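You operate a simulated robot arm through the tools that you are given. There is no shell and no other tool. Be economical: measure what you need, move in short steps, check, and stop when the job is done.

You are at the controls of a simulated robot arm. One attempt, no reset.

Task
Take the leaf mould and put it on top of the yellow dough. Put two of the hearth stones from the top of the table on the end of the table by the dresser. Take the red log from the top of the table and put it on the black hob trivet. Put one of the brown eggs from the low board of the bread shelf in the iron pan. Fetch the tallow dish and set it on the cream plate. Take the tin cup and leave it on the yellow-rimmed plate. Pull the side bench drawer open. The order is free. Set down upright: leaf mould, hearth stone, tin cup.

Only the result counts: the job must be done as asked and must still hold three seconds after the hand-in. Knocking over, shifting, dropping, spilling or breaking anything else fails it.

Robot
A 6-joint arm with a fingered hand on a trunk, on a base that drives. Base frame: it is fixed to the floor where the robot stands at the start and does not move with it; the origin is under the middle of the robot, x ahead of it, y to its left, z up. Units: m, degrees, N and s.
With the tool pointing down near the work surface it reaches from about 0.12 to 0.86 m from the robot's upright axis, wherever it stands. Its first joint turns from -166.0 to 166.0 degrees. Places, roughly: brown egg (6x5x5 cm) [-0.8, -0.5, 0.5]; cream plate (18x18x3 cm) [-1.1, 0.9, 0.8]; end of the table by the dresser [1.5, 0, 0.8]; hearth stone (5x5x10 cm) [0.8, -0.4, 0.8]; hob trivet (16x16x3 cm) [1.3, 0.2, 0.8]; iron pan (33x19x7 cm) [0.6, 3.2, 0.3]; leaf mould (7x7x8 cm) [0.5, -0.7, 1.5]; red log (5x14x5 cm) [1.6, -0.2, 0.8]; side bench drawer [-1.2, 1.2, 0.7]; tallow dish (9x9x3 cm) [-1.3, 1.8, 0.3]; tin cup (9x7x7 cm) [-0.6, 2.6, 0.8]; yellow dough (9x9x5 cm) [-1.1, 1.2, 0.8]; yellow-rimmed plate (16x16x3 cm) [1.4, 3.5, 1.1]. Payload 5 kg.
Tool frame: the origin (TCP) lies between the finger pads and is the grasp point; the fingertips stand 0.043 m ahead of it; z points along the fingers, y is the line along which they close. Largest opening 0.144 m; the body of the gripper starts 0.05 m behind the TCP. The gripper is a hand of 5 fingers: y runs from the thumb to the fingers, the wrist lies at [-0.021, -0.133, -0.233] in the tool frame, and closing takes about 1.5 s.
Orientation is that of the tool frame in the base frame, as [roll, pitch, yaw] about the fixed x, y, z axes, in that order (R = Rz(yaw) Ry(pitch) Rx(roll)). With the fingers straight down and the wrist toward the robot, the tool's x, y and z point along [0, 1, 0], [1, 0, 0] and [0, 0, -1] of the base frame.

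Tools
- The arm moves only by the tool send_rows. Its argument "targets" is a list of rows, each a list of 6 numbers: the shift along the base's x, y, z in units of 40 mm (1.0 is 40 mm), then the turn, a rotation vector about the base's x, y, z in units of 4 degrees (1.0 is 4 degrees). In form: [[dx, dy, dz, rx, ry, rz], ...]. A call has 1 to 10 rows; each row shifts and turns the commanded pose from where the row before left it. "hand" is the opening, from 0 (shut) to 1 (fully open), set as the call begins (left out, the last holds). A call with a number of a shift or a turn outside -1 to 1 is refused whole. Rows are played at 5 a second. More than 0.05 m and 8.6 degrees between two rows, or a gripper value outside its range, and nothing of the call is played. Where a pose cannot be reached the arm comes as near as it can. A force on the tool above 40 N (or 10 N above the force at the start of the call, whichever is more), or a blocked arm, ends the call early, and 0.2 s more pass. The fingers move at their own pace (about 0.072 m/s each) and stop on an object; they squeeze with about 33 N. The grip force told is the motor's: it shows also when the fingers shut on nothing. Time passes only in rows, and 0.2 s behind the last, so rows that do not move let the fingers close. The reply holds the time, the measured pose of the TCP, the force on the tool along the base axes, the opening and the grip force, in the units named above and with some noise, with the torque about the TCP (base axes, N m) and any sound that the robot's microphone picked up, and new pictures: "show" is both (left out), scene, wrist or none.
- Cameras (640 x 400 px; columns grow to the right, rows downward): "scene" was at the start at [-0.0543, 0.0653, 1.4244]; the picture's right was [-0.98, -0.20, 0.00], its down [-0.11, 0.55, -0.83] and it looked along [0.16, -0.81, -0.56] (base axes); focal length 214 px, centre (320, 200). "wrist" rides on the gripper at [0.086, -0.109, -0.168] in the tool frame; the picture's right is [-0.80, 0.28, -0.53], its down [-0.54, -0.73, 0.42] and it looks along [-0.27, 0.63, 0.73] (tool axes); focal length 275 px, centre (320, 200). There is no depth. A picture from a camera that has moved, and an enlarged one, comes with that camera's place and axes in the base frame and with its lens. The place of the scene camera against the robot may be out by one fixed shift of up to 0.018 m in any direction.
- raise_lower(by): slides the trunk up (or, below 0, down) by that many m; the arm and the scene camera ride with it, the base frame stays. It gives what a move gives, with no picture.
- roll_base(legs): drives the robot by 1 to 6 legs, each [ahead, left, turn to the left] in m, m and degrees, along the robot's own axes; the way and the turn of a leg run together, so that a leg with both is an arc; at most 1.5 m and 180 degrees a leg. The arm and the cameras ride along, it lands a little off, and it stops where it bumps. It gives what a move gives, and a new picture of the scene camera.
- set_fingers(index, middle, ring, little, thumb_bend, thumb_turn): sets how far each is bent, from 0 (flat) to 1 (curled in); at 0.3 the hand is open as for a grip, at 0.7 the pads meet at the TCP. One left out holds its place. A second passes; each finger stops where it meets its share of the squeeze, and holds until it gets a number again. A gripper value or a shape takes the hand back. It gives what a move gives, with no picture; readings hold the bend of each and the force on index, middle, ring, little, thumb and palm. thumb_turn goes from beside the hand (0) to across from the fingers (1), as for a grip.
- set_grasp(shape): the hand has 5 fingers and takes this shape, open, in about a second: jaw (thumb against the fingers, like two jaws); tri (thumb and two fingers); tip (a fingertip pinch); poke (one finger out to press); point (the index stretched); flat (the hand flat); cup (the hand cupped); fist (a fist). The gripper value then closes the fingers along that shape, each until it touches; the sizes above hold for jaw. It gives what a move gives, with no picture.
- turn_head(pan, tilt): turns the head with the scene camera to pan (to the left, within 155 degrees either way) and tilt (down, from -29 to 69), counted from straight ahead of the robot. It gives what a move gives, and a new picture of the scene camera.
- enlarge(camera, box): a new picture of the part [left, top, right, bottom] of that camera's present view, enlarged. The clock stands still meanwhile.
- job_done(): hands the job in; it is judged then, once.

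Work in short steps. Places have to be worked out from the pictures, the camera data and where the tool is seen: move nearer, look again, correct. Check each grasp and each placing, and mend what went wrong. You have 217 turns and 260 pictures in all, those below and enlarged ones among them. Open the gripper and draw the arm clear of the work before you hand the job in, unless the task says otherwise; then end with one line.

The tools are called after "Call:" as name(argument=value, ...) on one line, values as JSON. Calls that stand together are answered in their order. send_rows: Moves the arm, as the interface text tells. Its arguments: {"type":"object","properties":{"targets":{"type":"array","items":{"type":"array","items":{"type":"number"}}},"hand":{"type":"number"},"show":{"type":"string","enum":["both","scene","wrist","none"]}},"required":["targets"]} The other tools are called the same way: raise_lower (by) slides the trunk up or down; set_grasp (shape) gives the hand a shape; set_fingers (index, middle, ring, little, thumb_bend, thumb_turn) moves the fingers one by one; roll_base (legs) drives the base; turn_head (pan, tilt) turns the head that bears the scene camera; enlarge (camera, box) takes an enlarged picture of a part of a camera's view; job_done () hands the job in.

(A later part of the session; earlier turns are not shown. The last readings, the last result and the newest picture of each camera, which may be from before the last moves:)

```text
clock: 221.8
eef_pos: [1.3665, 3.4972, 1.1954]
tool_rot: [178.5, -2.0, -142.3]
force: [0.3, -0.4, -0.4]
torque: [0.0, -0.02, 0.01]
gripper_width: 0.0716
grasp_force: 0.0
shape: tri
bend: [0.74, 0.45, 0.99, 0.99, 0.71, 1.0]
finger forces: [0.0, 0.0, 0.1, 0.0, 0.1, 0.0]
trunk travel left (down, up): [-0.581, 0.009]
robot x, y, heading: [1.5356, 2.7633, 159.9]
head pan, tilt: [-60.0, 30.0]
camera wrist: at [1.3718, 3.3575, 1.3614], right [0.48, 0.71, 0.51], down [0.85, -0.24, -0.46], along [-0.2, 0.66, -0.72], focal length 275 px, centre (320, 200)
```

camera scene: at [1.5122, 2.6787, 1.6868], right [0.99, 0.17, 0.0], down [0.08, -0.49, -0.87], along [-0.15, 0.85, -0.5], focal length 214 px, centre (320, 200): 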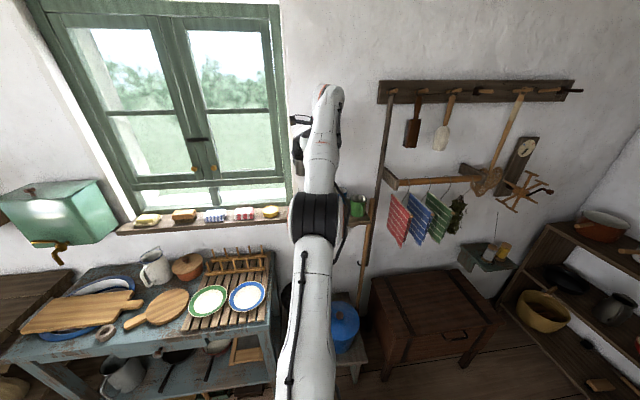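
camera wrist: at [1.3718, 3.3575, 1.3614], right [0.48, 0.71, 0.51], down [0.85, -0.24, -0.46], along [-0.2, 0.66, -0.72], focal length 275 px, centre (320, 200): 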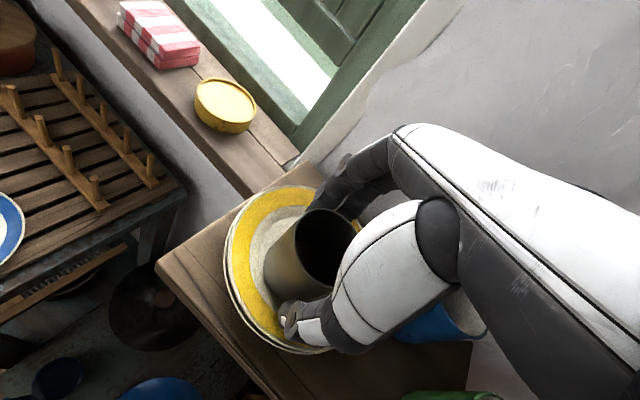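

Released and forces are zero. I open a touch more and rise straight up.

Call:
send_rows(targets=[[0, 0, 0.2, 0, 0, 0], [0, 0, 0.3, 0, 0, 0], [0, 0, 0.7, 0, 0, 0], [0, 0, 1, 0, 0, 0], [0, 0, 1, 0, 0, 0], [0, 0, 1, 0, 0, 0], [0, 0, 1, 0, 0, 0]], hand=0.65, show="wrist")

```text
clock: 223.4
eef_pos: [1.3637, 3.4901, 1.4019]
tool_rot: [178.6, -2.0, -142.4]
force: [0.8, -0.9, 1.7]
torque: [0.09, -0.05, -0.02]
gripper_width: 0.0936
grasp_force: 0.0
shape: tri
bend: [0.73, 0.39, 0.99, 0.99, 0.63, 1.0]
finger forces: [0.0, 0.0, 0.0, 0.0, 0.0, 0.1]
out of reach, approached as far as the arm can: row 7
trunk travel left (down, up): [-0.581, 0.009]
robot x, y, heading: [1.5387, 2.7572, 159.9]
head pan, tilt: [-60.0, 30.0]
camera wrist: at [1.3708, 3.3521, 1.568], right [0.48, 0.71, 0.51], down [0.85, -0.24, -0.46], along [-0.2, 0.66, -0.72], focal length 275 px, centre (320, 200)
```

wrist: 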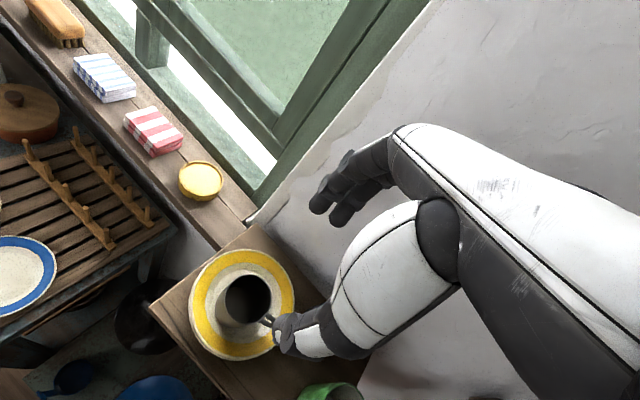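

The cup stands upright centred on the yellow-rimmed plate. Next I back off and drive toward the far end of the main table.

Call:
roll_base(legs=[[-0.206, 0.283, 0], [-0.76, 1.022, 0], [0, 0, 116]])

Call:
turn_head(pan=-20, tilt=35)

```text
clock: 236.5
eef_pos: [1.4042, 0.7044, 1.402]
tool_rot: [178.4, -1.9, -25.4]
force: [0.1, -0.3, -0.4]
torque: [-0.03, 0.01, -0.02]
gripper_width: 0.0935
grasp_force: 0.0
shape: tri
bend: [0.73, 0.39, 0.99, 0.99, 0.63, 1.0]
finger forces: [0.0, 0.1, 0.0, 0.1, 0.0, 0.0]
trunk travel left (down, up): [-0.581, 0.009]
robot x, y, heading: [1.9748, 1.1926, -83.4]
head pan, tilt: [-60.0, 30.0]
camera scene: at [2.0401, 1.2077, 1.6868], right [-0.6, 0.8, 0.0], down [0.4, 0.3, -0.87], along [-0.69, -0.52, -0.5], focal length 214 px, centre (320, 200)
```

scene: 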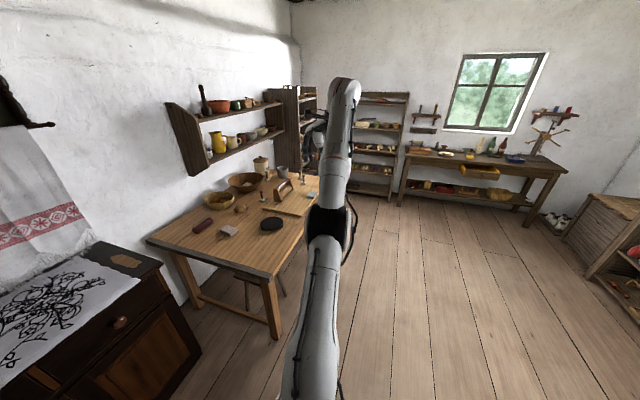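

```text
clock: 237.6
eef_pos: [1.404, 0.7035, 1.4019]
tool_rot: [178.5, -1.9, -25.5]
force: [-0.6, 0.1, -0.2]
torque: [0.01, 0.01, -0.01]
gripper_width: 0.0935
grasp_force: 0.1
shape: tri
bend: [0.73, 0.39, 0.99, 0.99, 0.63, 1.0]
finger forces: [0.0, 0.0, 0.1, 0.0, 0.0, 0.0]
trunk travel left (down, up): [-0.581, 0.009]
robot x, y, heading: [1.978, 1.1888, -83.1]
head pan, tilt: [-20.0, 35.0]
camera scene: at [2.0923, 1.1761, 1.679], right [-0.97, 0.23, 0.0], down [0.13, 0.56, -0.82], along [-0.19, -0.8, -0.57], focal length 214 px, centre (320, 200)
```

scene: 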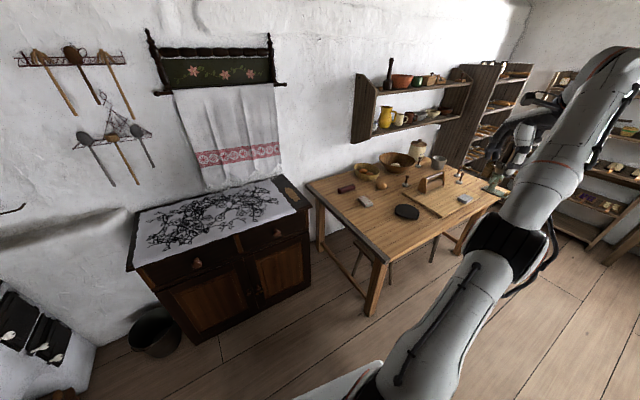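

Good layout view: dresser beyond the table's far end. I enlarge the table end.

Call:
enlarge(camera="scene", box=[290, 130, 490, 280])

```text
2.67 times, centred on (390, 205) of scene
camera zoom: at [2.0923, 1.1761, 1.679], right [-0.97, 0.23, 0.0], down [0.13, 0.56, -0.82], along [-0.19, -0.8, -0.57], focal length 572 px, centre (133, 187)
```

zoom: 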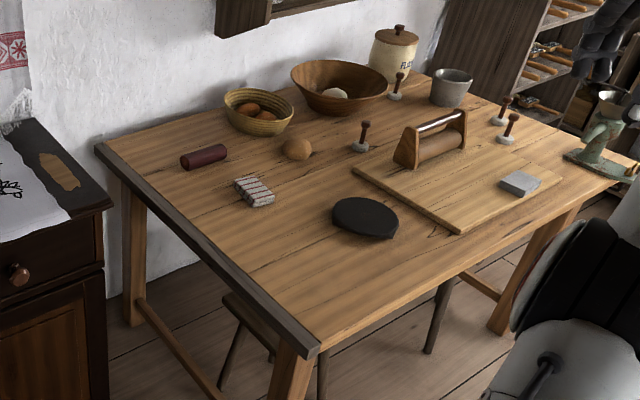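

I drive to the free spot at the table's end (about (1.98, 0.52)) and set the jaw shape for the log at about (1.57, -0.14), which lies along the table.

Call:
roll_base(legs=[[0.664, -0.08, 0], [0, 0, 18]])

Call:
set_grasp(shape="jaw")

Call:
send_rows(targets=[[0, 0, -0.9, 0, 0, 1], [0, 0, -0.9, 0, 0, 1], [0, 0, -0.9, 0, 0, 1], [0, 0, -0.9, 0, 0, 1], [0, 0, -0.9, 0, 0, 1], [0, 0, -0.9, 0, 0, 1]], show="wrist")

```text
clock: 242.3
eef_pos: [1.5841, -0.1256, 1.4018]
tool_rot: [178.3, -1.8, -7.2]
force: [0.8, 0.4, -0.6]
torque: [-0.01, 0.04, 0.01]
gripper_width: 0.0938
grasp_force: 0.1
shape: tri
bend: [0.73, 0.39, 0.99, 0.99, 0.63, 1.0]
finger forces: [0.0, 0.0, 0.1, 0.1, 0.0, 0.1]
trunk travel left (down, up): [-0.581, 0.009]
robot x, y, heading: [1.9758, 0.5113, -64.5]
head pan, tilt: [-20.0, 35.0]
camera scene: at [2.0883, 0.5423, 1.679], right [-1.0, -0.09, 0.0], down [-0.05, 0.57, -0.82], along [0.07, -0.82, -0.57], focal length 214 px, centre (320, 200)
```

scene: 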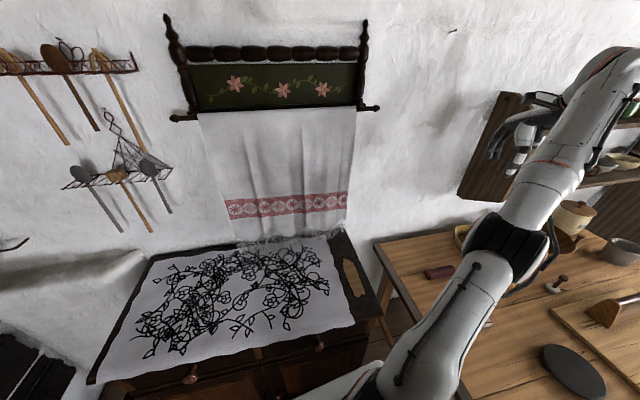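

```text
clock: 243.2
eef_pos: [1.5853, -0.1251, 1.4024]
tool_rot: [178.4, -2.0, -7.0]
force: [-0.1, 0.2, -0.4]
torque: [0.0, 0.01, 0.01]
gripper_width: 0.1442
grasp_force: 0.0
shape: jaw
bend: [0.3, 0.3, 0.3, 0.3, 0.3, 0.98]
finger forces: [0.0, 0.1, 0.1, 0.0, 0.0, 0.0]
trunk travel left (down, up): [-0.581, 0.009]
robot x, y, heading: [1.9821, 0.5127, -64.8]
head pan, tilt: [-20.0, 35.0]
```

```text
clock: 244.6
eef_pos: [1.5856, -0.1269, 1.1872]
tool_rot: [178.4, -2.0, 17.0]
force: [0.2, -0.3, 0.3]
torque: [0.02, -0.02, 0.01]
gripper_width: 0.1438
grasp_force: 0.1
shape: jaw
bend: [0.3, 0.3, 0.3, 0.3, 0.3, 0.98]
finger forces: [0.0, 0.0, 0.0, 0.1, 0.0, 0.1]
trunk travel left (down, up): [-0.581, 0.009]
robot x, y, heading: [1.98, 0.5149, -64.7]
head pan, tilt: [-20.0, 35.0]
camera wrist: at [1.6295, 0.0058, 1.3536], right [-0.7, -0.49, 0.51], down [-0.71, 0.53, -0.46], along [-0.04, -0.69, -0.72], focal length 275 px, centre (320, 200)
```

wrist: 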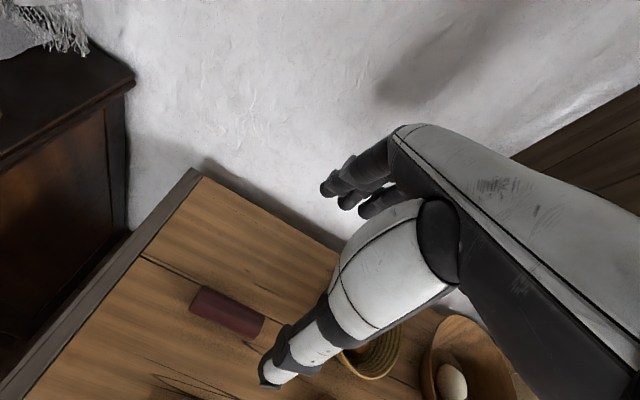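

Log centre (1.578, -0.150), aligned with my closing axis. I move over it and descend.

Call:
send_rows(targets=[[-0.2, -0.6, -0.5, 0, 0, 0], [0, 0, -0.9, 0, 0, 0], [0, 0, -0.9, 0, 0, 0], [0, 0, -0.9, 0, 0, 0], [0, 0, -0.9, 0, 0, 0], [0, 0, -0.9, 0, 0, 0], [0, 0, -0.9, 0, 0, 0], [0, 0, -0.7, 0, 0, 0]], show="wrist")

```text
clock: 246.4
eef_pos: [1.5769, -0.1497, 0.9198]
tool_rot: [178.4, -1.8, 16.8]
force: [-0.1, 0.0, 0.4]
torque: [0.01, 0.0, 0.01]
gripper_width: 0.1441
grasp_force: 0.0
shape: jaw
bend: [0.3, 0.3, 0.3, 0.3, 0.3, 0.98]
finger forces: [0.0, 0.0, 0.0, 0.0, 0.0, 0.1]
trunk travel left (down, up): [-0.581, 0.009]
robot x, y, heading: [1.9793, 0.5136, -65.2]
head pan, tilt: [-20.0, 35.0]
camera wrist: at [1.6213, -0.0179, 1.0872], right [-0.7, -0.49, 0.51], down [-0.71, 0.53, -0.46], along [-0.04, -0.69, -0.72], focal length 275 px, centre (320, 200)
```

wrist: 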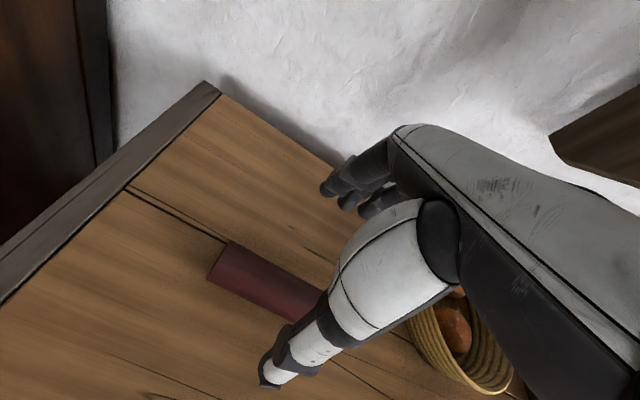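

Aligned. I descend to grip height and close.

Call:
send_rows(targets=[[0, 0, -0.6, 0, 0, 0], [0, 0, -0.6, 0, 0, 0], [0, 0, -0.4, 0, 0, 0], [0, 0, -0.2, 0, 0, 0]], show="none")

Call:
send_rows(targets=[[0, 0, 0, 0, 0, 0], [0, 0, 0, 0, 0, 0], [0, 0, 0, 0, 0, 0], [0, 0, 0, 0, 0, 0], [0, 0, 0, 0, 0, 0], [0, 0, 0, 0, 0, 0], [0, 0, 0, 0, 0, 0], [0, 0, 0, 0, 0, 0]], hand=0, show="wrist")

```text
clock: 247.4
eef_pos: [1.5772, -0.1471, 0.8488]
tool_rot: [178.4, -2.1, 16.9]
force: [1.0, -0.1, -0.8]
torque: [0.04, 0.0, -0.01]
gripper_width: 0.1436
grasp_force: 0.0
shape: jaw
bend: [0.3, 0.3, 0.3, 0.3, 0.3, 0.98]
finger forces: [0.1, 0.0, 0.1, 0.0, 0.1, 0.0]
trunk travel left (down, up): [-0.581, 0.009]
robot x, y, heading: [1.9752, 0.5126, -65.0]
head pan, tilt: [-20.0, 35.0]
```

```text
clock: 249.2
eef_pos: [1.5762, -0.1499, 0.8507]
tool_rot: [178.5, -2.0, 16.9]
force: [-0.4, -0.5, -1.5]
torque: [-0.01, 0.0, -0.03]
gripper_width: 0.0004
grasp_force: 33.1
shape: jaw
bend: [0.7, 0.7, 0.7, 0.7, 0.59, 1.0]
finger forces: [0.0, 0.0, 0.1, 0.1, 0.0, 0.0]
trunk travel left (down, up): [-0.581, 0.009]
robot x, y, heading: [1.9785, 0.515, -65.1]
head pan, tilt: [-20.0, 35.0]
camera wrist: at [1.6212, -0.0173, 1.0155], right [-0.7, -0.49, 0.51], down [-0.71, 0.53, -0.46], along [-0.04, -0.69, -0.72], focal length 275 px, centre (320, 200)
```

wrist: 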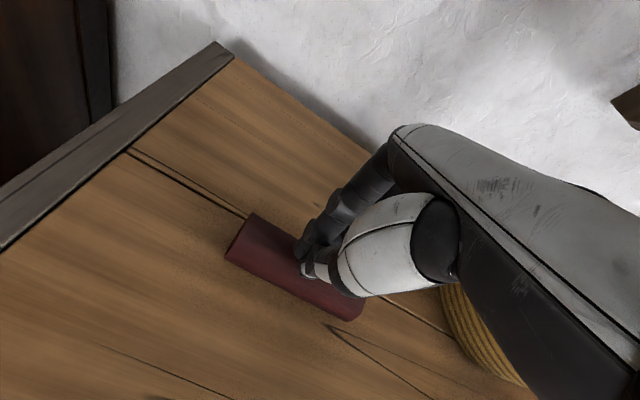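

It closed just above the log: the table top is lower, about z=0.755. I raise, reopen, and descend to z≈0.815.

Call:
send_rows(targets=[[0, 0, 0.8, 0, 0, 0], [0.15, 0.12, 0, 0, 0, 0], [0, 0, 0, 0, 0, 0], [0, 0, 0, 0, 0, 0], [0, 0, 0, 0, 0, 0], [0, 0, 0, 0, 0, 0], [0, 0, 0, 0, 0, 0]], hand=1, show="none")

Call:
send_rows(targets=[[0, 0, -0.5, 0, 0, 0], [0, 0, -0.5, 0, 0, 0], [0, 0, -0.4, 0, 0, 0], [0, 0, -0.2, 0, 0, 0]], show="none")

Call:
send_rows(targets=[[0, 0, 0, 0, 0, 0], [0, 0, 0, 0, 0, 0], [0, 0, 0, 0, 0, 0], [0, 0, 0, 0, 0, 0], [0, 0, 0, 0, 0, 0], [0, 0, 0, 0, 0, 0], [0, 0, 0, 0, 0, 0], [0, 0, 0, 0, 0, 0]], hand=0, show="wrist")

```text
clock: 250.8
eef_pos: [1.5822, -0.1451, 0.8811]
tool_rot: [178.4, -2.0, 16.9]
force: [0.4, 0.4, -1.2]
torque: [-0.01, 0.0, 0.01]
gripper_width: 0.1437
grasp_force: 0.1
shape: jaw
bend: [0.3, 0.3, 0.3, 0.3, 0.3, 0.98]
finger forces: [0.0, 0.0, 0.0, 0.0, 0.0, 0.1]
trunk travel left (down, up): [-0.581, 0.009]
robot x, y, heading: [1.9749, 0.5154, -64.9]
head pan, tilt: [-20.0, 35.0]
```

```text
clock: 251.8
eef_pos: [1.5833, -0.1441, 0.8174]
tool_rot: [178.4, -2.0, 17.0]
force: [-0.1, -0.9, 0.0]
torque: [0.03, -0.01, -0.01]
gripper_width: 0.1436
grasp_force: 0.1
shape: jaw
bend: [0.3, 0.3, 0.3, 0.3, 0.3, 0.98]
finger forces: [0.1, 0.0, 0.0, 0.0, 0.0, 0.0]
trunk travel left (down, up): [-0.581, 0.009]
robot x, y, heading: [1.9728, 0.5171, -65.1]
head pan, tilt: [-20.0, 35.0]
```

```text
clock: 253.6
eef_pos: [1.5841, -0.1438, 0.817]
tool_rot: [178.5, -2.0, 17.0]
force: [0.2, -1.3, 0.1]
torque: [-0.04, 0.03, -0.03]
gripper_width: 0.0423
grasp_force: 33.2
shape: jaw
bend: [0.74, 0.54, 0.53, 0.53, 0.74, 1.0]
finger forces: [17.2, 8.3, 3.5, 0.0, 29.0, 0.0]
trunk travel left (down, up): [-0.581, 0.009]
robot x, y, heading: [1.976, 0.5106, -64.9]
head pan, tilt: [-20.0, 35.0]
camera wrist: at [1.628, -0.0131, 0.9841], right [-0.7, -0.49, 0.51], down [-0.71, 0.53, -0.46], along [-0.04, -0.69, -0.72], focal length 275 px, centre (320, 200)
```

wrist: 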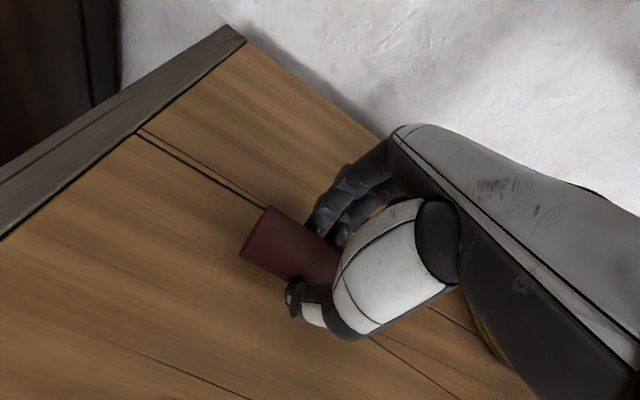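

Gripped. I lift it and carry toward the trivet at about (1.266, 0.20).

Call:
send_rows(targets=[[0, 0, 0.7, 0, 0, 0], [0, 0, 1, 0, 0, 0], [0, 0, 1, 0, 0, 0], [0, 0, 1, 0, 0, 0]], show="wrist")

Call:
send_rows(targets=[[-0.7, 0.75, 0, 0, 0, 0], [-0.7, 0.75, 0, 0, 0, 0], [-0.7, 0.75, 0, 0, 0, 0], [-0.7, 0.75, 0, 0, 0, 0], [-0.7, 0.75, 0, 0, 0, 0], [-0.7, 0.75, 0, 0, 0, 0], [-0.7, 0.75, 0, 0, 0, 0], [-0.7, 0.75, 0, 0, 0, 0], [-0.7, 0.75, 0, 0, 0, 0]])

```text
clock: 254.6
eef_pos: [1.5815, -0.1427, 0.9656]
tool_rot: [178.6, -2.0, 16.9]
force: [0.6, 0.4, -2.9]
torque: [-0.03, -0.04, -0.02]
gripper_width: 0.0422
grasp_force: 32.9
shape: jaw
bend: [0.74, 0.54, 0.53, 0.53, 0.74, 1.0]
finger forces: [17.3, 8.1, 3.4, 0.1, 29.2, 0.0]
trunk travel left (down, up): [-0.581, 0.009]
robot x, y, heading: [1.9748, 0.5161, -64.9]
head pan, tilt: [-20.0, 35.0]
camera wrist: at [1.6271, -0.0113, 1.1333], right [-0.7, -0.5, 0.51], down [-0.71, 0.53, -0.46], along [-0.04, -0.69, -0.72], focal length 275 px, centre (320, 200)
```

wrist: 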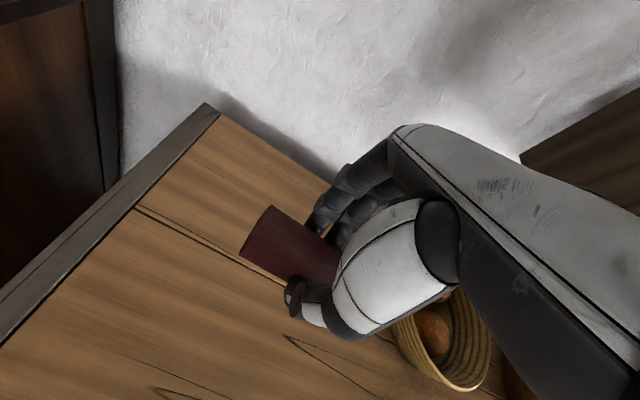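

```text
clock: 256.6
eef_pos: [1.3302, 0.1261, 0.9696]
tool_rot: [178.4, -1.9, 17.0]
force: [-0.4, -0.3, 1.9]
torque: [0.06, 0.09, 0.0]
gripper_width: 0.0421
grasp_force: 32.6
shape: jaw
bend: [0.74, 0.54, 0.53, 0.53, 0.74, 1.0]
finger forces: [17.3, 8.1, 3.7, 0.1, 29.3, 0.0]
trunk travel left (down, up): [-0.581, 0.009]
robot x, y, heading: [1.9755, 0.5125, -64.8]
head pan, tilt: [-20.0, 35.0]
camera scene: at [2.0871, 0.5428, 1.6792], right [-1.0, -0.09, 0.0], down [-0.05, 0.57, -0.82], along [0.07, -0.82, -0.57], focal length 214 px, centre (320, 200)
camera wrist: at [1.3756, 0.2563, 1.1358], right [-0.7, -0.49, 0.52], down [-0.71, 0.53, -0.46], along [-0.05, -0.69, -0.72], focal length 275 px, centre (320, 200)
```

scene: 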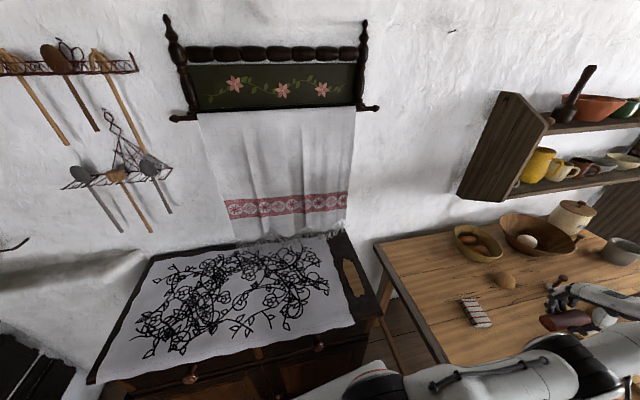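
wrist: 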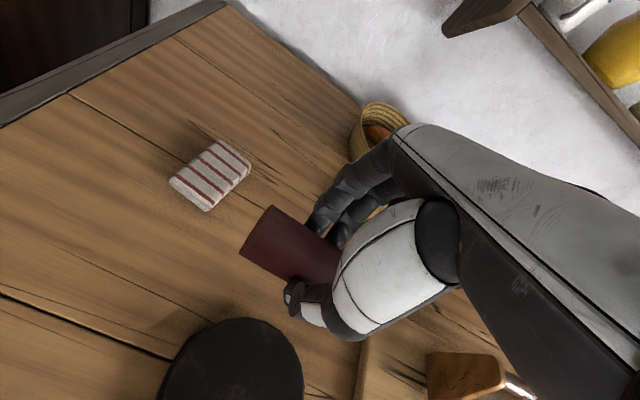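

Trivet centre about (1.282, 0.205). I centre over it and lower.

Call:
send_rows(targets=[[-0.4, 0.65, 0, 0, 0, 0], [-0.4, 0.65, 0, 0, 0, 0], [-0.4, 0.65, -0.5, 0, 0, 0], [0, 0, -0.8, 0, 0, 0]], show="wrist")

```text
clock: 257.6
eef_pos: [1.3143, 0.2103, 0.9094]
tool_rot: [178.4, -1.9, 16.9]
force: [-0.3, 0.3, -1.7]
torque: [0.04, -0.01, 0.01]
gripper_width: 0.0424
grasp_force: 33.3
shape: jaw
bend: [0.74, 0.54, 0.53, 0.53, 0.74, 1.0]
finger forces: [17.4, 8.2, 3.6, 0.0, 29.3, 0.0]
out of reach, approached as far as the arm can: row 1, 2, 3
trunk travel left (down, up): [-0.581, 0.009]
robot x, y, heading: [1.9785, 0.5139, -65.1]
head pan, tilt: [-20.0, 35.0]
camera wrist: at [1.3586, 0.3428, 1.0766], right [-0.7, -0.49, 0.52], down [-0.71, 0.53, -0.46], along [-0.04, -0.69, -0.72], focal length 275 px, centre (320, 200)
```

wrist: 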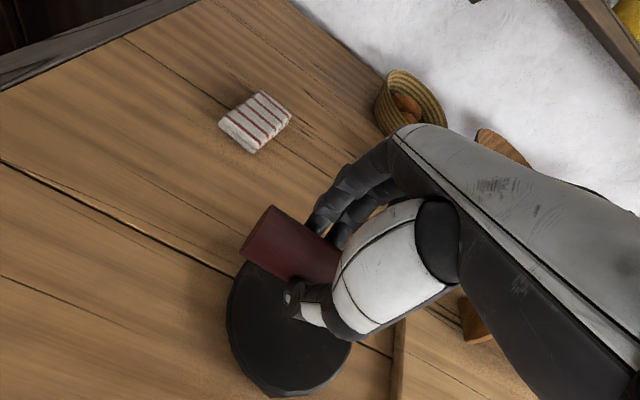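

The trivet is just beyond reach from here. I retract and lift the log, then drive round the table corner to its left side and swing in.

Call:
send_rows(targets=[[0.4, 0.2, 0.8, 0, 0, 0], [0.4, 0.2, 0.8, 0, 0, 0], [0.4, 0.2, 0.8, 0, 0, 0], [0.4, 0.2, 0.8, 0, 0, 0]], show="none")

Call:
roll_base(legs=[[-0.407, 0.159, 0], [-0.19, -0.61, 0], [0, 0, 62]])

Call:
send_rows(targets=[[0, 0, 0, 0, 0, 0]], show="wrist")

```text
clock: 258.6
eef_pos: [1.3795, 0.2423, 1.0382]
tool_rot: [178.3, -2.0, 16.9]
force: [-0.1, 0.1, -1.9]
torque: [-0.01, -0.01, 0.02]
gripper_width: 0.0424
grasp_force: 33.1
shape: jaw
bend: [0.74, 0.54, 0.53, 0.53, 0.74, 1.0]
finger forces: [17.3, 8.1, 3.6, 0.0, 29.3, 0.0]
trunk travel left (down, up): [-0.581, 0.009]
robot x, y, heading: [1.9779, 0.5159, -64.6]
head pan, tilt: [-20.0, 35.0]
```

```text
clock: 267.2
eef_pos: [1.2692, 0.2105, 1.0376]
tool_rot: [178.4, -2.1, 78.4]
force: [0.3, 0.1, -1.3]
torque: [0.0, -0.01, 0.02]
gripper_width: 0.0421
grasp_force: 33.5
shape: jaw
bend: [0.74, 0.54, 0.53, 0.53, 0.74, 1.0]
finger forces: [17.4, 8.1, 3.5, 0.1, 29.2, 0.1]
trunk travel left (down, up): [-0.581, 0.009]
robot x, y, heading: [1.3167, 0.8644, -3.5]
head pan, tilt: [-20.0, 35.0]
camera scene: at [1.3364, 0.9855, 1.679], right [-0.4, -0.92, 0.0], down [-0.53, 0.23, -0.82], along [0.75, -0.33, -0.57], focal length 214 px, centre (320, 200)
```

scene: 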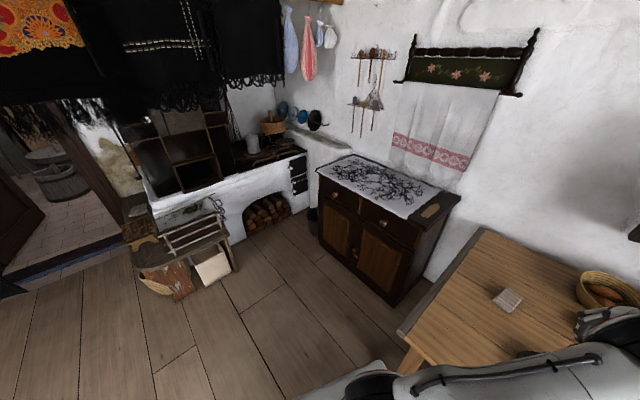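

```text
clock: 267.6
eef_pos: [1.2703, 0.2101, 1.0362]
tool_rot: [178.5, -2.0, 78.4]
force: [0.2, -0.4, -1.2]
torque: [-0.02, 0.02, -0.01]
gripper_width: 0.0422
grasp_force: 33.2
shape: jaw
bend: [0.74, 0.54, 0.53, 0.53, 0.74, 1.0]
finger forces: [17.4, 8.1, 3.5, 0.0, 29.2, 0.1]
trunk travel left (down, up): [-0.581, 0.009]
robot x, y, heading: [1.3184, 0.8675, -3.5]
head pan, tilt: [-20.0, 35.0]
camera wrist: at [1.1755, 0.3118, 1.2039], right [0.1, -0.85, 0.51], down [-0.81, -0.37, -0.46], along [0.58, -0.37, -0.72], focal length 275 px, centre (320, 200)
```

wrist: 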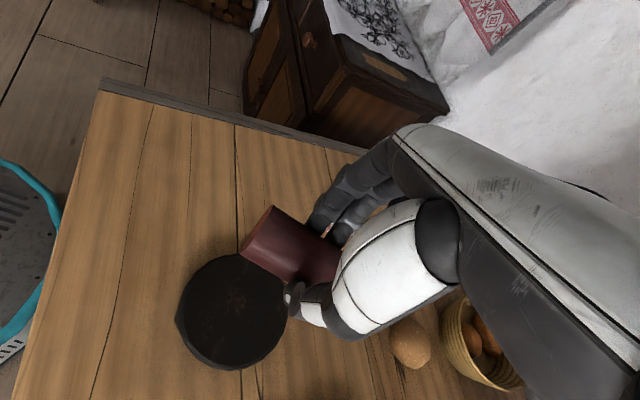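

Trivet centre (1.262, 0.210), log nearly above it. I lower onto it.

Call:
send_rows(targets=[[-0.2, 0, -0.8, 0, 0, 0], [0, 0, -0.9, 0, 0, 0], [0, 0, -0.9, 0, 0, 0], [0, 0, -0.9, 0, 0, 0], [0, 0, -0.5, 0, 0, 0]], show="wrist")

```text
clock: 268.8
eef_pos: [1.2611, 0.2106, 0.8772]
tool_rot: [178.4, -1.9, 78.3]
force: [-0.7, 0.4, -1.2]
torque: [0.0, 0.05, -0.01]
gripper_width: 0.0425
grasp_force: 32.9
shape: jaw
bend: [0.74, 0.54, 0.53, 0.53, 0.74, 1.0]
finger forces: [17.5, 8.1, 3.5, 0.0, 29.2, 0.0]
trunk travel left (down, up): [-0.581, 0.009]
robot x, y, heading: [1.3186, 0.8705, -3.6]
head pan, tilt: [-20.0, 35.0]
camera wrist: at [1.1665, 0.3116, 1.0449], right [0.1, -0.85, 0.51], down [-0.81, -0.37, -0.46], along [0.58, -0.37, -0.72], focal length 275 px, centre (320, 200)
```

wrist: 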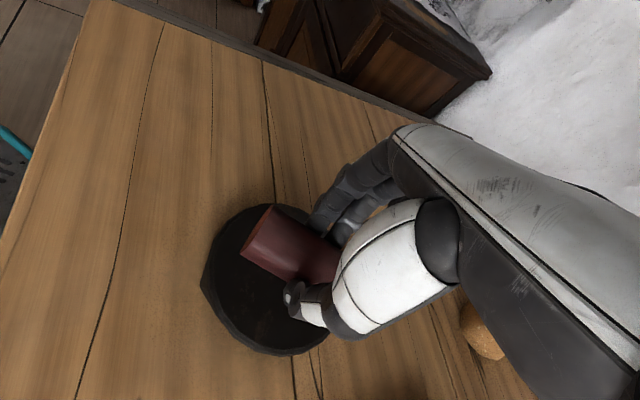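

The log sits about 1.5 cm off along its axis; I correct and lower to contact.

Call:
send_rows(targets=[[0, 0.35, -0.2, 0, 0, 0], [0, 0, -0.2, 0, 0, 0], [0, 0, -0.15, 0, 0, 0], [0, 0, -0.15, 0, 0, 0], [0, 0, -0.15, 0, 0, 0], [0, 0, -0.15, 0, 0, 0], [0, 0, -0.15, 0, 0, 0]], show="none")

```text
clock: 270.4
eef_pos: [1.2616, 0.2204, 0.8431]
tool_rot: [178.2, -1.5, 78.0]
force: [0.5, 3.1, 18.3]
torque: [0.09, 0.02, 0.05]
gripper_width: 0.0439
grasp_force: 33.2
shape: jaw
bend: [0.74, 0.54, 0.53, 0.53, 0.75, 1.0]
finger forces: [20.6, 9.1, 4.0, 0.0, 33.4, 0.1]
trunk travel left (down, up): [-0.581, 0.009]
robot x, y, heading: [1.3166, 0.8655, -3.2]
head pan, tilt: [-20.0, 35.0]
stopped in row 7: the force on the tool passed its limit (the readings are from after the stop); the commanded pose is now the measured one
```

Contact. I relieve slightly and open slowly so the log does not roll.

Call:
send_rows(targets=[[0, 0, 0.06, 0, 0, 0], [0, 0, 0, 0, 0, 0], [0, 0, 0, 0, 0, 0]], hand=0.4, show="wrist")

```text
clock: 271.2
eef_pos: [1.2609, 0.2217, 0.8409]
tool_rot: [178.3, -1.6, 78.2]
force: [-0.4, -0.4, -0.3]
torque: [-0.02, -0.01, -0.04]
gripper_width: 0.0574
grasp_force: 0.0
shape: jaw
bend: [0.74, 0.49, 0.47, 0.44, 0.73, 1.0]
finger forces: [0.0, 0.1, 0.0, 0.0, 0.1, 0.0]
trunk travel left (down, up): [-0.581, 0.009]
robot x, y, heading: [1.3189, 0.8667, -3.6]
head pan, tilt: [-20.0, 35.0]
camera wrist: at [1.1671, 0.3244, 1.0075], right [0.09, -0.85, 0.52], down [-0.81, -0.37, -0.46], along [0.58, -0.37, -0.72], focal length 275 px, centre (320, 200)
```

wrist: 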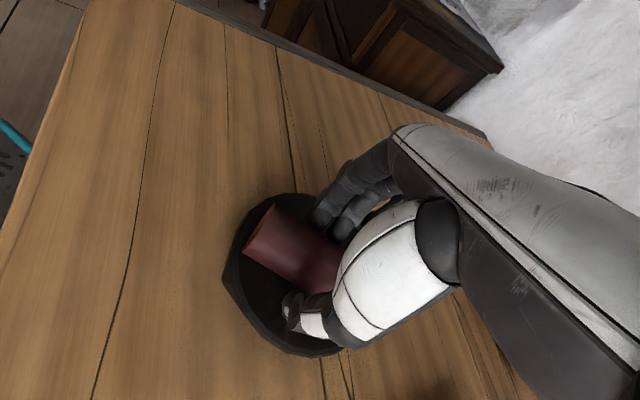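

Released with no forces; the log rests on the trivet. I open wider and rise, then check.

Call:
send_rows(targets=[[0, 0, 0.15, 0, 0, 0], [0, 0, 0.15, 0, 0, 0], [0, 0, 0.5, 0, 0, 0], [0, 0, 0.8, 0, 0, 0], [0, 0, 1, 0, 0, 0], [0, 0, 1, 0, 0, 0], [0, 0, 1, 0, 0, 0]], hand=0.75, show="wrist")

```text
clock: 272.8
eef_pos: [1.2621, 0.2241, 1.028]
tool_rot: [178.2, -1.6, 78.1]
force: [0.8, 0.4, -0.7]
torque: [-0.01, 0.02, 0.04]
gripper_width: 0.1074
grasp_force: 0.1
shape: jaw
bend: [0.26, 0.36, 0.33, 0.34, 0.56, 0.99]
finger forces: [0.0, 0.0, 0.0, 0.0, 0.0, 0.0]
trunk travel left (down, up): [-0.581, 0.009]
robot x, y, heading: [1.3175, 0.8676, -3.6]
head pan, tilt: [-20.0, 35.0]
camera wrist: at [1.1679, 0.3266, 1.1937], right [0.09, -0.85, 0.52], down [-0.81, -0.37, -0.46], along [0.58, -0.37, -0.72], focal length 275 px, centre (320, 200)
```

wrist: 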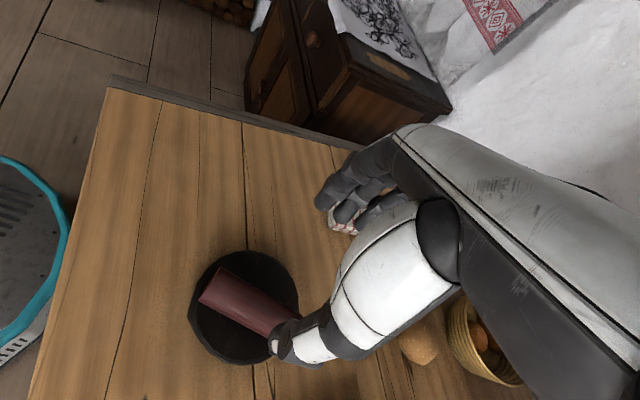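

The log lies centred on the trivet. Next the hearth stones: I raise a bit more and drive along the table's left side to the near stones, stopping short of the grinder crank.

Call:
send_rows(targets=[[0, 0, 0.9, 0, 0, 0], [0, 0, 0.9, 0, 0, 0]], hand=0.6, show="none")

Call:
roll_base(legs=[[-0.54, -0.27, 0]])

Call:
send_rows(targets=[[0, 0, 0, 0, 0, 0]], show="wrist")

Call:
turn_head(pan=-130, tilt=40)

```text
clock: 273.4
eef_pos: [1.2625, 0.2235, 1.0998]
tool_rot: [178.3, -1.7, 78.2]
force: [0.3, 0.5, 0.4]
torque: [-0.03, 0.0, -0.01]
gripper_width: 0.0868
grasp_force: 0.1
shape: jaw
bend: [0.28, 0.41, 0.38, 0.43, 0.65, 1.0]
finger forces: [0.1, 0.0, 0.0, 0.0, 0.0, 0.0]
trunk travel left (down, up): [-0.581, 0.009]
robot x, y, heading: [1.3176, 0.8626, -3.6]
head pan, tilt: [-20.0, 35.0]
```

```text
clock: 276.8
eef_pos: [0.7194, -0.0216, 1.0986]
tool_rot: [178.3, -1.8, 79.3]
force: [-0.2, -0.3, -0.4]
torque: [0.05, -0.02, 0.02]
gripper_width: 0.0868
grasp_force: 0.0
shape: jaw
bend: [0.28, 0.41, 0.38, 0.43, 0.65, 1.0]
finger forces: [0.0, 0.0, 0.0, 0.0, 0.0, 0.1]
trunk travel left (down, up): [-0.581, 0.009]
robot x, y, heading: [0.7627, 0.6256, -2.3]
head pan, tilt: [-20.0, 35.0]
camera scene: at [0.7782, 0.7427, 1.679], right [-0.38, -0.92, 0.0], down [-0.53, 0.22, -0.82], along [0.76, -0.31, -0.57], focal length 214 px, centre (320, 200)
```

scene: 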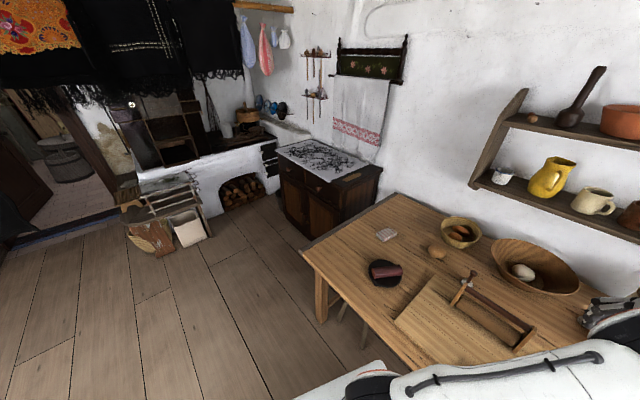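

```text
clock: 277.2
eef_pos: [0.719, -0.0214, 1.0986]
tool_rot: [178.2, -1.7, 79.3]
force: [-0.4, 0.2, -0.5]
torque: [-0.02, -0.02, 0.01]
gripper_width: 0.0867
grasp_force: 0.1
shape: jaw
bend: [0.28, 0.41, 0.38, 0.43, 0.65, 1.0]
finger forces: [0.1, 0.0, 0.0, 0.0, 0.0, 0.0]
trunk travel left (down, up): [-0.581, 0.009]
robot x, y, heading: [0.7624, 0.6225, -2.5]
head pan, tilt: [-20.0, 35.0]
camera wrist: at [0.6228, 0.0791, 1.2648], right [0.11, -0.85, 0.52], down [-0.8, -0.39, -0.46], along [0.59, -0.36, -0.72], focal length 275 px, centre (320, 200)
```

wrist: 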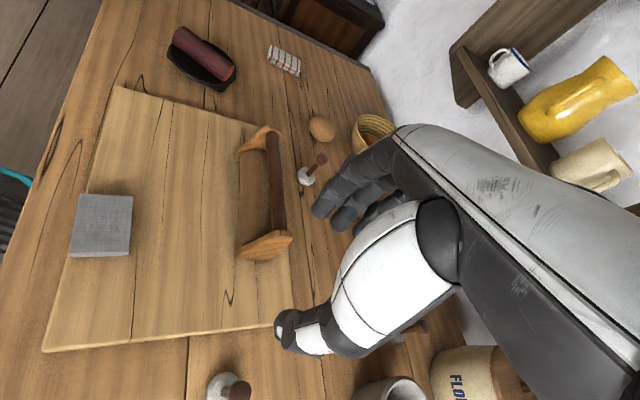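

```text
clock: 279.1
eef_pos: [0.7195, -0.0223, 1.0992]
tool_rot: [178.1, -1.6, 79.2]
force: [-0.3, -0.3, 0.3]
torque: [-0.04, -0.02, 0.02]
gripper_width: 0.0867
grasp_force: 0.1
shape: jaw
bend: [0.28, 0.41, 0.38, 0.43, 0.65, 1.0]
finger forces: [0.0, 0.1, 0.0, 0.0, 0.1, 0.1]
trunk travel left (down, up): [-0.581, 0.009]
robot x, y, heading: [0.7583, 0.6224, -2.2]
head pan, tilt: [-130.0, 40.0]
camera scene: at [0.6397, 0.7137, 1.6714], right [-0.74, 0.67, 0.0], down [0.43, 0.47, -0.77], along [-0.52, -0.57, -0.64], focal length 214 px, centre (320, 200)
```

scene: 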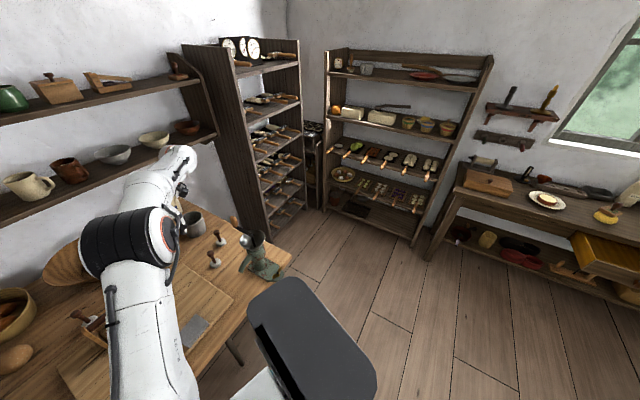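

I enlarge around the grinder and stones to check the crank clearance.

Call:
enlarge(camera="scene", box=[170, 190, 310, 300])

```text
3.64 times, centred on (240, 245) of scene
camera zoom: at [0.6397, 0.7137, 1.6714], right [-0.74, 0.67, 0.0], down [0.43, 0.47, -0.77], along [-0.52, -0.57, -0.64], focal length 780 px, centre (611, 36)
```

zoom: 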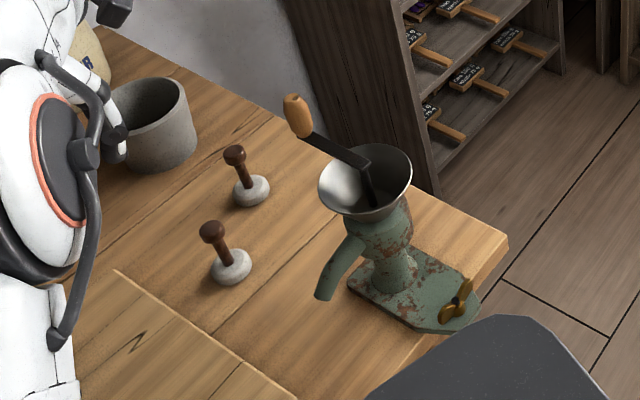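

The crank handle is at about (0.48, 0.01, 1.035), so I'll keep the wrist on the robot's side. I turn the hand -80° here and switch to tri.

Call:
set_grasp(shape="tri")

Call:
send_rows(targets=[[0, 0, 0, 0, 0, -1], [0, 0, 0, 0, 0, -1], [0, 0, 0, 0, 0, -1], [0, 0, 0, 0, 0, -1], [0, 0, 0, 0, 0, -1], [0, 0, 0, 0, 0, -1], [0, 0, 0, 0, 0, -1], [0, 0, 0, 0, 0, -1], [0, 0, 0, 0, 0, -1], [0, 0, 0, 0, 0, -1]], hand=0.5, show="none")

Call:
send_rows(targets=[[0, 0, 0, 0, 0, -1], [0, 0, 0, 0, 0, -1], [0, 0, 0, 0, 0, -1], [0, 0, 0, 0, 0, -1], [0, 0, 0, 0, 0, -1], [0, 0, 0, 0, 0, -1], [0, 0, 0, 0, 0, -1], [0, 0, 0, 0, 0, -1], [-0.5, -0.2, -0.3, 0, 0, -1], [-0.5, -0.2, -0.3, 0, 0, -1]], show="wrist")

```text
clock: 280.0
eef_pos: [0.7192, -0.0208, 1.0991]
tool_rot: [178.1, -1.8, 79.3]
force: [0.7, 0.2, -0.2]
torque: [-0.04, 0.0, -0.01]
gripper_width: 0.1439
grasp_force: 0.0
shape: tri
bend: [0.3, 0.3, 0.99, 0.99, 0.3, 0.98]
finger forces: [0.0, 0.0, 0.0, 0.0, 0.0, 0.1]
trunk travel left (down, up): [-0.581, 0.009]
robot x, y, heading: [0.7637, 0.6193, -2.5]
head pan, tilt: [-130.0, 40.0]
```

```text
clock: 282.2
eef_pos: [0.7201, -0.0214, 1.1002]
tool_rot: [178.1, -1.6, 39.1]
force: [0.6, -0.3, -0.2]
torque: [-0.04, 0.01, 0.01]
gripper_width: 0.0725
grasp_force: 0.1
shape: tri
bend: [0.74, 0.45, 0.99, 0.99, 0.7, 1.0]
finger forces: [0.0, 0.0, 0.0, 0.0, 0.0, 0.0]
trunk travel left (down, up): [-0.581, 0.009]
robot x, y, heading: [0.7601, 0.622, -2.2]
head pan, tilt: [-130.0, 40.0]
```

```text
clock: 284.4
eef_pos: [0.6796, -0.037, 1.0746]
tool_rot: [178.1, -1.8, -0.8]
force: [-1.0, 0.1, -0.2]
torque: [0.02, 0.01, 0.0]
gripper_width: 0.0724
grasp_force: 0.1
shape: tri
bend: [0.74, 0.45, 0.99, 0.99, 0.7, 1.0]
finger forces: [0.0, 0.0, 0.1, 0.1, 0.1, 0.0]
trunk travel left (down, up): [-0.581, 0.009]
robot x, y, heading: [0.7616, 0.6212, -2.4]
head pan, tilt: [-130.0, 40.0]
camera wrist: at [0.7622, 0.0749, 1.2404], right [-0.82, -0.26, 0.52], down [-0.52, 0.72, -0.46], along [-0.26, -0.65, -0.72], focal length 275 px, centre (320, 200)
```

wrist: 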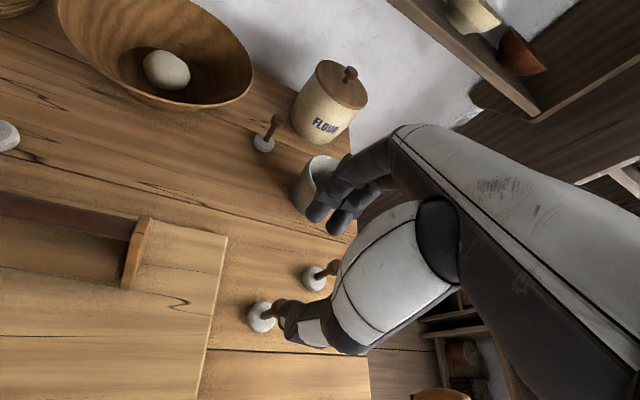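

S1 at (0.623, -0.057). I move over it and lower to hover.

Call:
send_rows(targets=[[-0.45, -0.16, -0.5, 0, 0, 0], [-0.45, -0.16, -0.5, 0, 0, 0], [-0.45, -0.16, -0.8, 0, 0, 0], [0, 0, -0.8, 0, 0, 0], [0, 0, -0.8, 0, 0, 0]], show="wrist")

Call:
enlarge(camera="wrist", box=[220, 180, 380, 340])

```text
clock: 285.6
eef_pos: [0.6279, -0.0566, 0.9387]
tool_rot: [178.2, -1.8, -0.7]
force: [-0.9, -0.9, 0.9]
torque: [0.01, 0.05, 0.0]
gripper_width: 0.0721
grasp_force: 0.1
shape: tri
bend: [0.74, 0.45, 0.99, 0.99, 0.7, 1.0]
finger forces: [0.1, 0.0, 0.0, 0.0, 0.1, 0.1]
trunk travel left (down, up): [-0.581, 0.009]
robot x, y, heading: [0.7626, 0.6234, -2.8]
head pan, tilt: [-130.0, 40.0]
camera wrist: at [0.7105, 0.0545, 1.1034], right [-0.81, -0.26, 0.52], down [-0.52, 0.72, -0.46], along [-0.25, -0.65, -0.72], focal length 275 px, centre (320, 200)
```

wrist: 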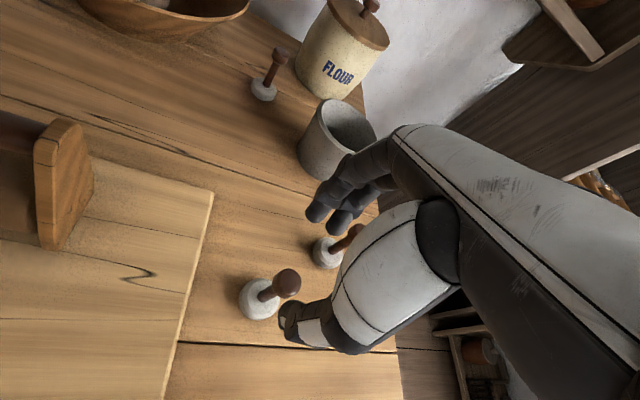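

```text
2.50 times, centred on (300, 260) of wrist
camera zoom: at [0.7105, 0.0545, 1.1034], right [-0.81, -0.26, 0.52], down [-0.52, 0.72, -0.46], along [-0.25, -0.65, -0.72], focal length 688 px, centre (370, 50)
```

zoom: 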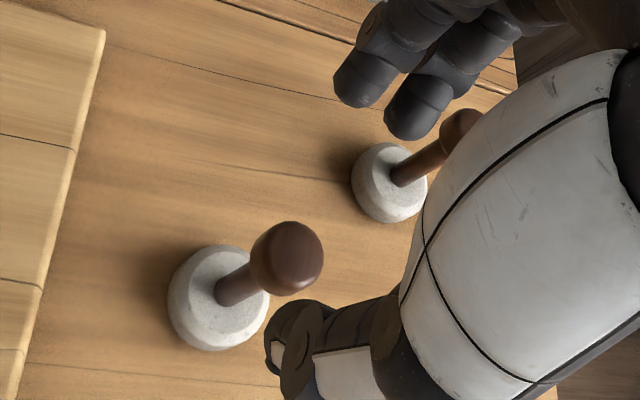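

I correct by 8 mm and descend to the knob.

Call:
send_rows(targets=[[-0.2, 0.12, -0.6, 0, 0, 0], [0, 0, -0.6, 0, 0, 0], [0, 0, -0.6, 0, 0, 0], [0, 0, -0.6, 0, 0, 0]], show="none")

Call:
send_rows(targets=[[0, 0, 0, 0, 0, 0], [0, 0, 0, 0, 0, 0], [0, 0, 0, 0, 0, 0], [0, 0, 0, 0, 0, 0], [0, 0, 0, 0, 0, 0], [0, 0, 0, 0, 0, 0]], hand=0, show="wrist")

```text
clock: 286.6
eef_pos: [0.6176, -0.0531, 0.8434]
tool_rot: [178.1, -1.6, -0.8]
force: [-0.8, -0.2, 0.8]
torque: [0.03, 0.02, 0.04]
gripper_width: 0.0723
grasp_force: 0.0
shape: tri
bend: [0.74, 0.45, 0.99, 0.99, 0.7, 1.0]
finger forces: [0.1, 0.1, 0.1, 0.1, 0.1, 0.1]
trunk travel left (down, up): [-0.581, 0.009]
robot x, y, heading: [0.768, 0.6224, -2.5]
head pan, tilt: [-130.0, 40.0]
```

```text
clock: 288.0
eef_pos: [0.6179, -0.0529, 0.8422]
tool_rot: [178.2, -1.7, -0.8]
force: [-1.0, 0.3, 0.6]
torque: [0.0, -0.01, 0.05]
gripper_width: 0.0
grasp_force: 33.0
shape: tri
bend: [0.71, 0.7, 1.0, 1.0, 0.71, 1.0]
finger forces: [16.5, 0.6, 0.0, 0.1, 27.6, 0.1]
trunk travel left (down, up): [-0.581, 0.009]
robot x, y, heading: [0.7636, 0.6242, -2.5]
head pan, tilt: [-130.0, 40.0]
camera wrist: at [0.7007, 0.0599, 1.0084], right [-0.82, -0.26, 0.52], down [-0.52, 0.72, -0.46], along [-0.25, -0.65, -0.72], focal length 275 px, centre (320, 200)
```

wrist: 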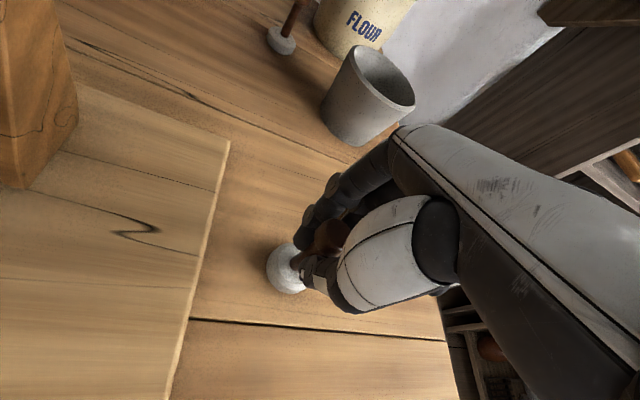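

Index and thumb grip something (27 N). I lift gently to test.

Call:
send_rows(targets=[[0, 0, 0.3, 0, 0, 0], [0, 0, 0.5, 0, 0, 0], [0, 0, 0.7, 0, 0, 0]], show="wrist")

Call:
enlarge(camera="wrist", box=[220, 180, 380, 340])

```text
clock: 288.8
eef_pos: [0.6173, -0.0528, 0.901]
tool_rot: [178.3, -1.6, -0.7]
force: [0.0, -0.1, -1.5]
torque: [0.01, -0.01, -0.03]
gripper_width: 0.0
grasp_force: 33.1
shape: tri
bend: [0.71, 0.7, 1.0, 1.0, 0.71, 1.0]
finger forces: [16.5, 0.6, 0.0, 0.0, 27.8, 0.0]
trunk travel left (down, up): [-0.581, 0.009]
robot x, y, heading: [0.7595, 0.6217, -2.3]
head pan, tilt: [-130.0, 40.0]
camera wrist: at [0.7005, 0.0595, 1.068], right [-0.82, -0.26, 0.52], down [-0.52, 0.72, -0.46], along [-0.25, -0.65, -0.72], focal length 275 px, centre (320, 200)
```

wrist: 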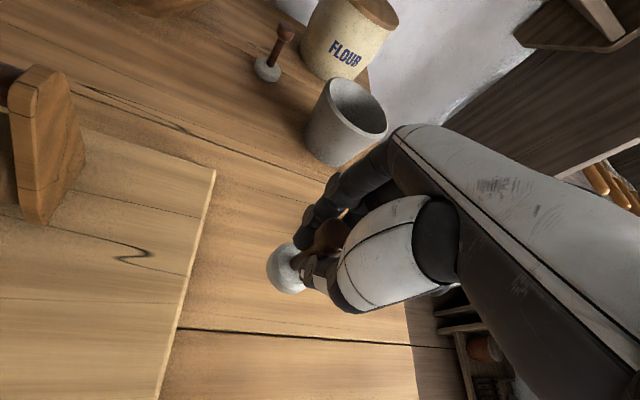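

```text
2.50 times, centred on (300, 260) of wrist
camera zoom: at [0.7005, 0.0595, 1.068], right [-0.82, -0.26, 0.52], down [-0.52, 0.72, -0.46], along [-0.25, -0.65, -0.72], focal length 688 px, centre (370, 50)
```

zoom: 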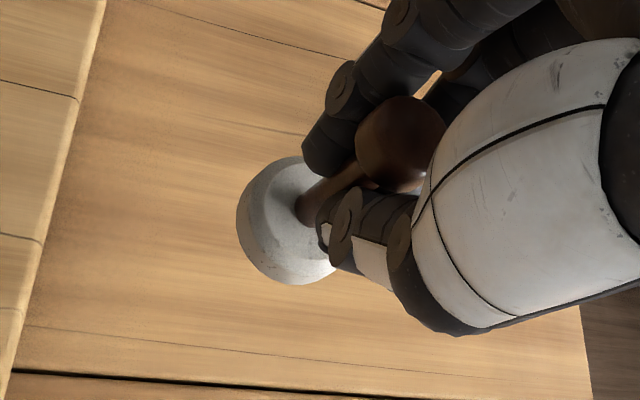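

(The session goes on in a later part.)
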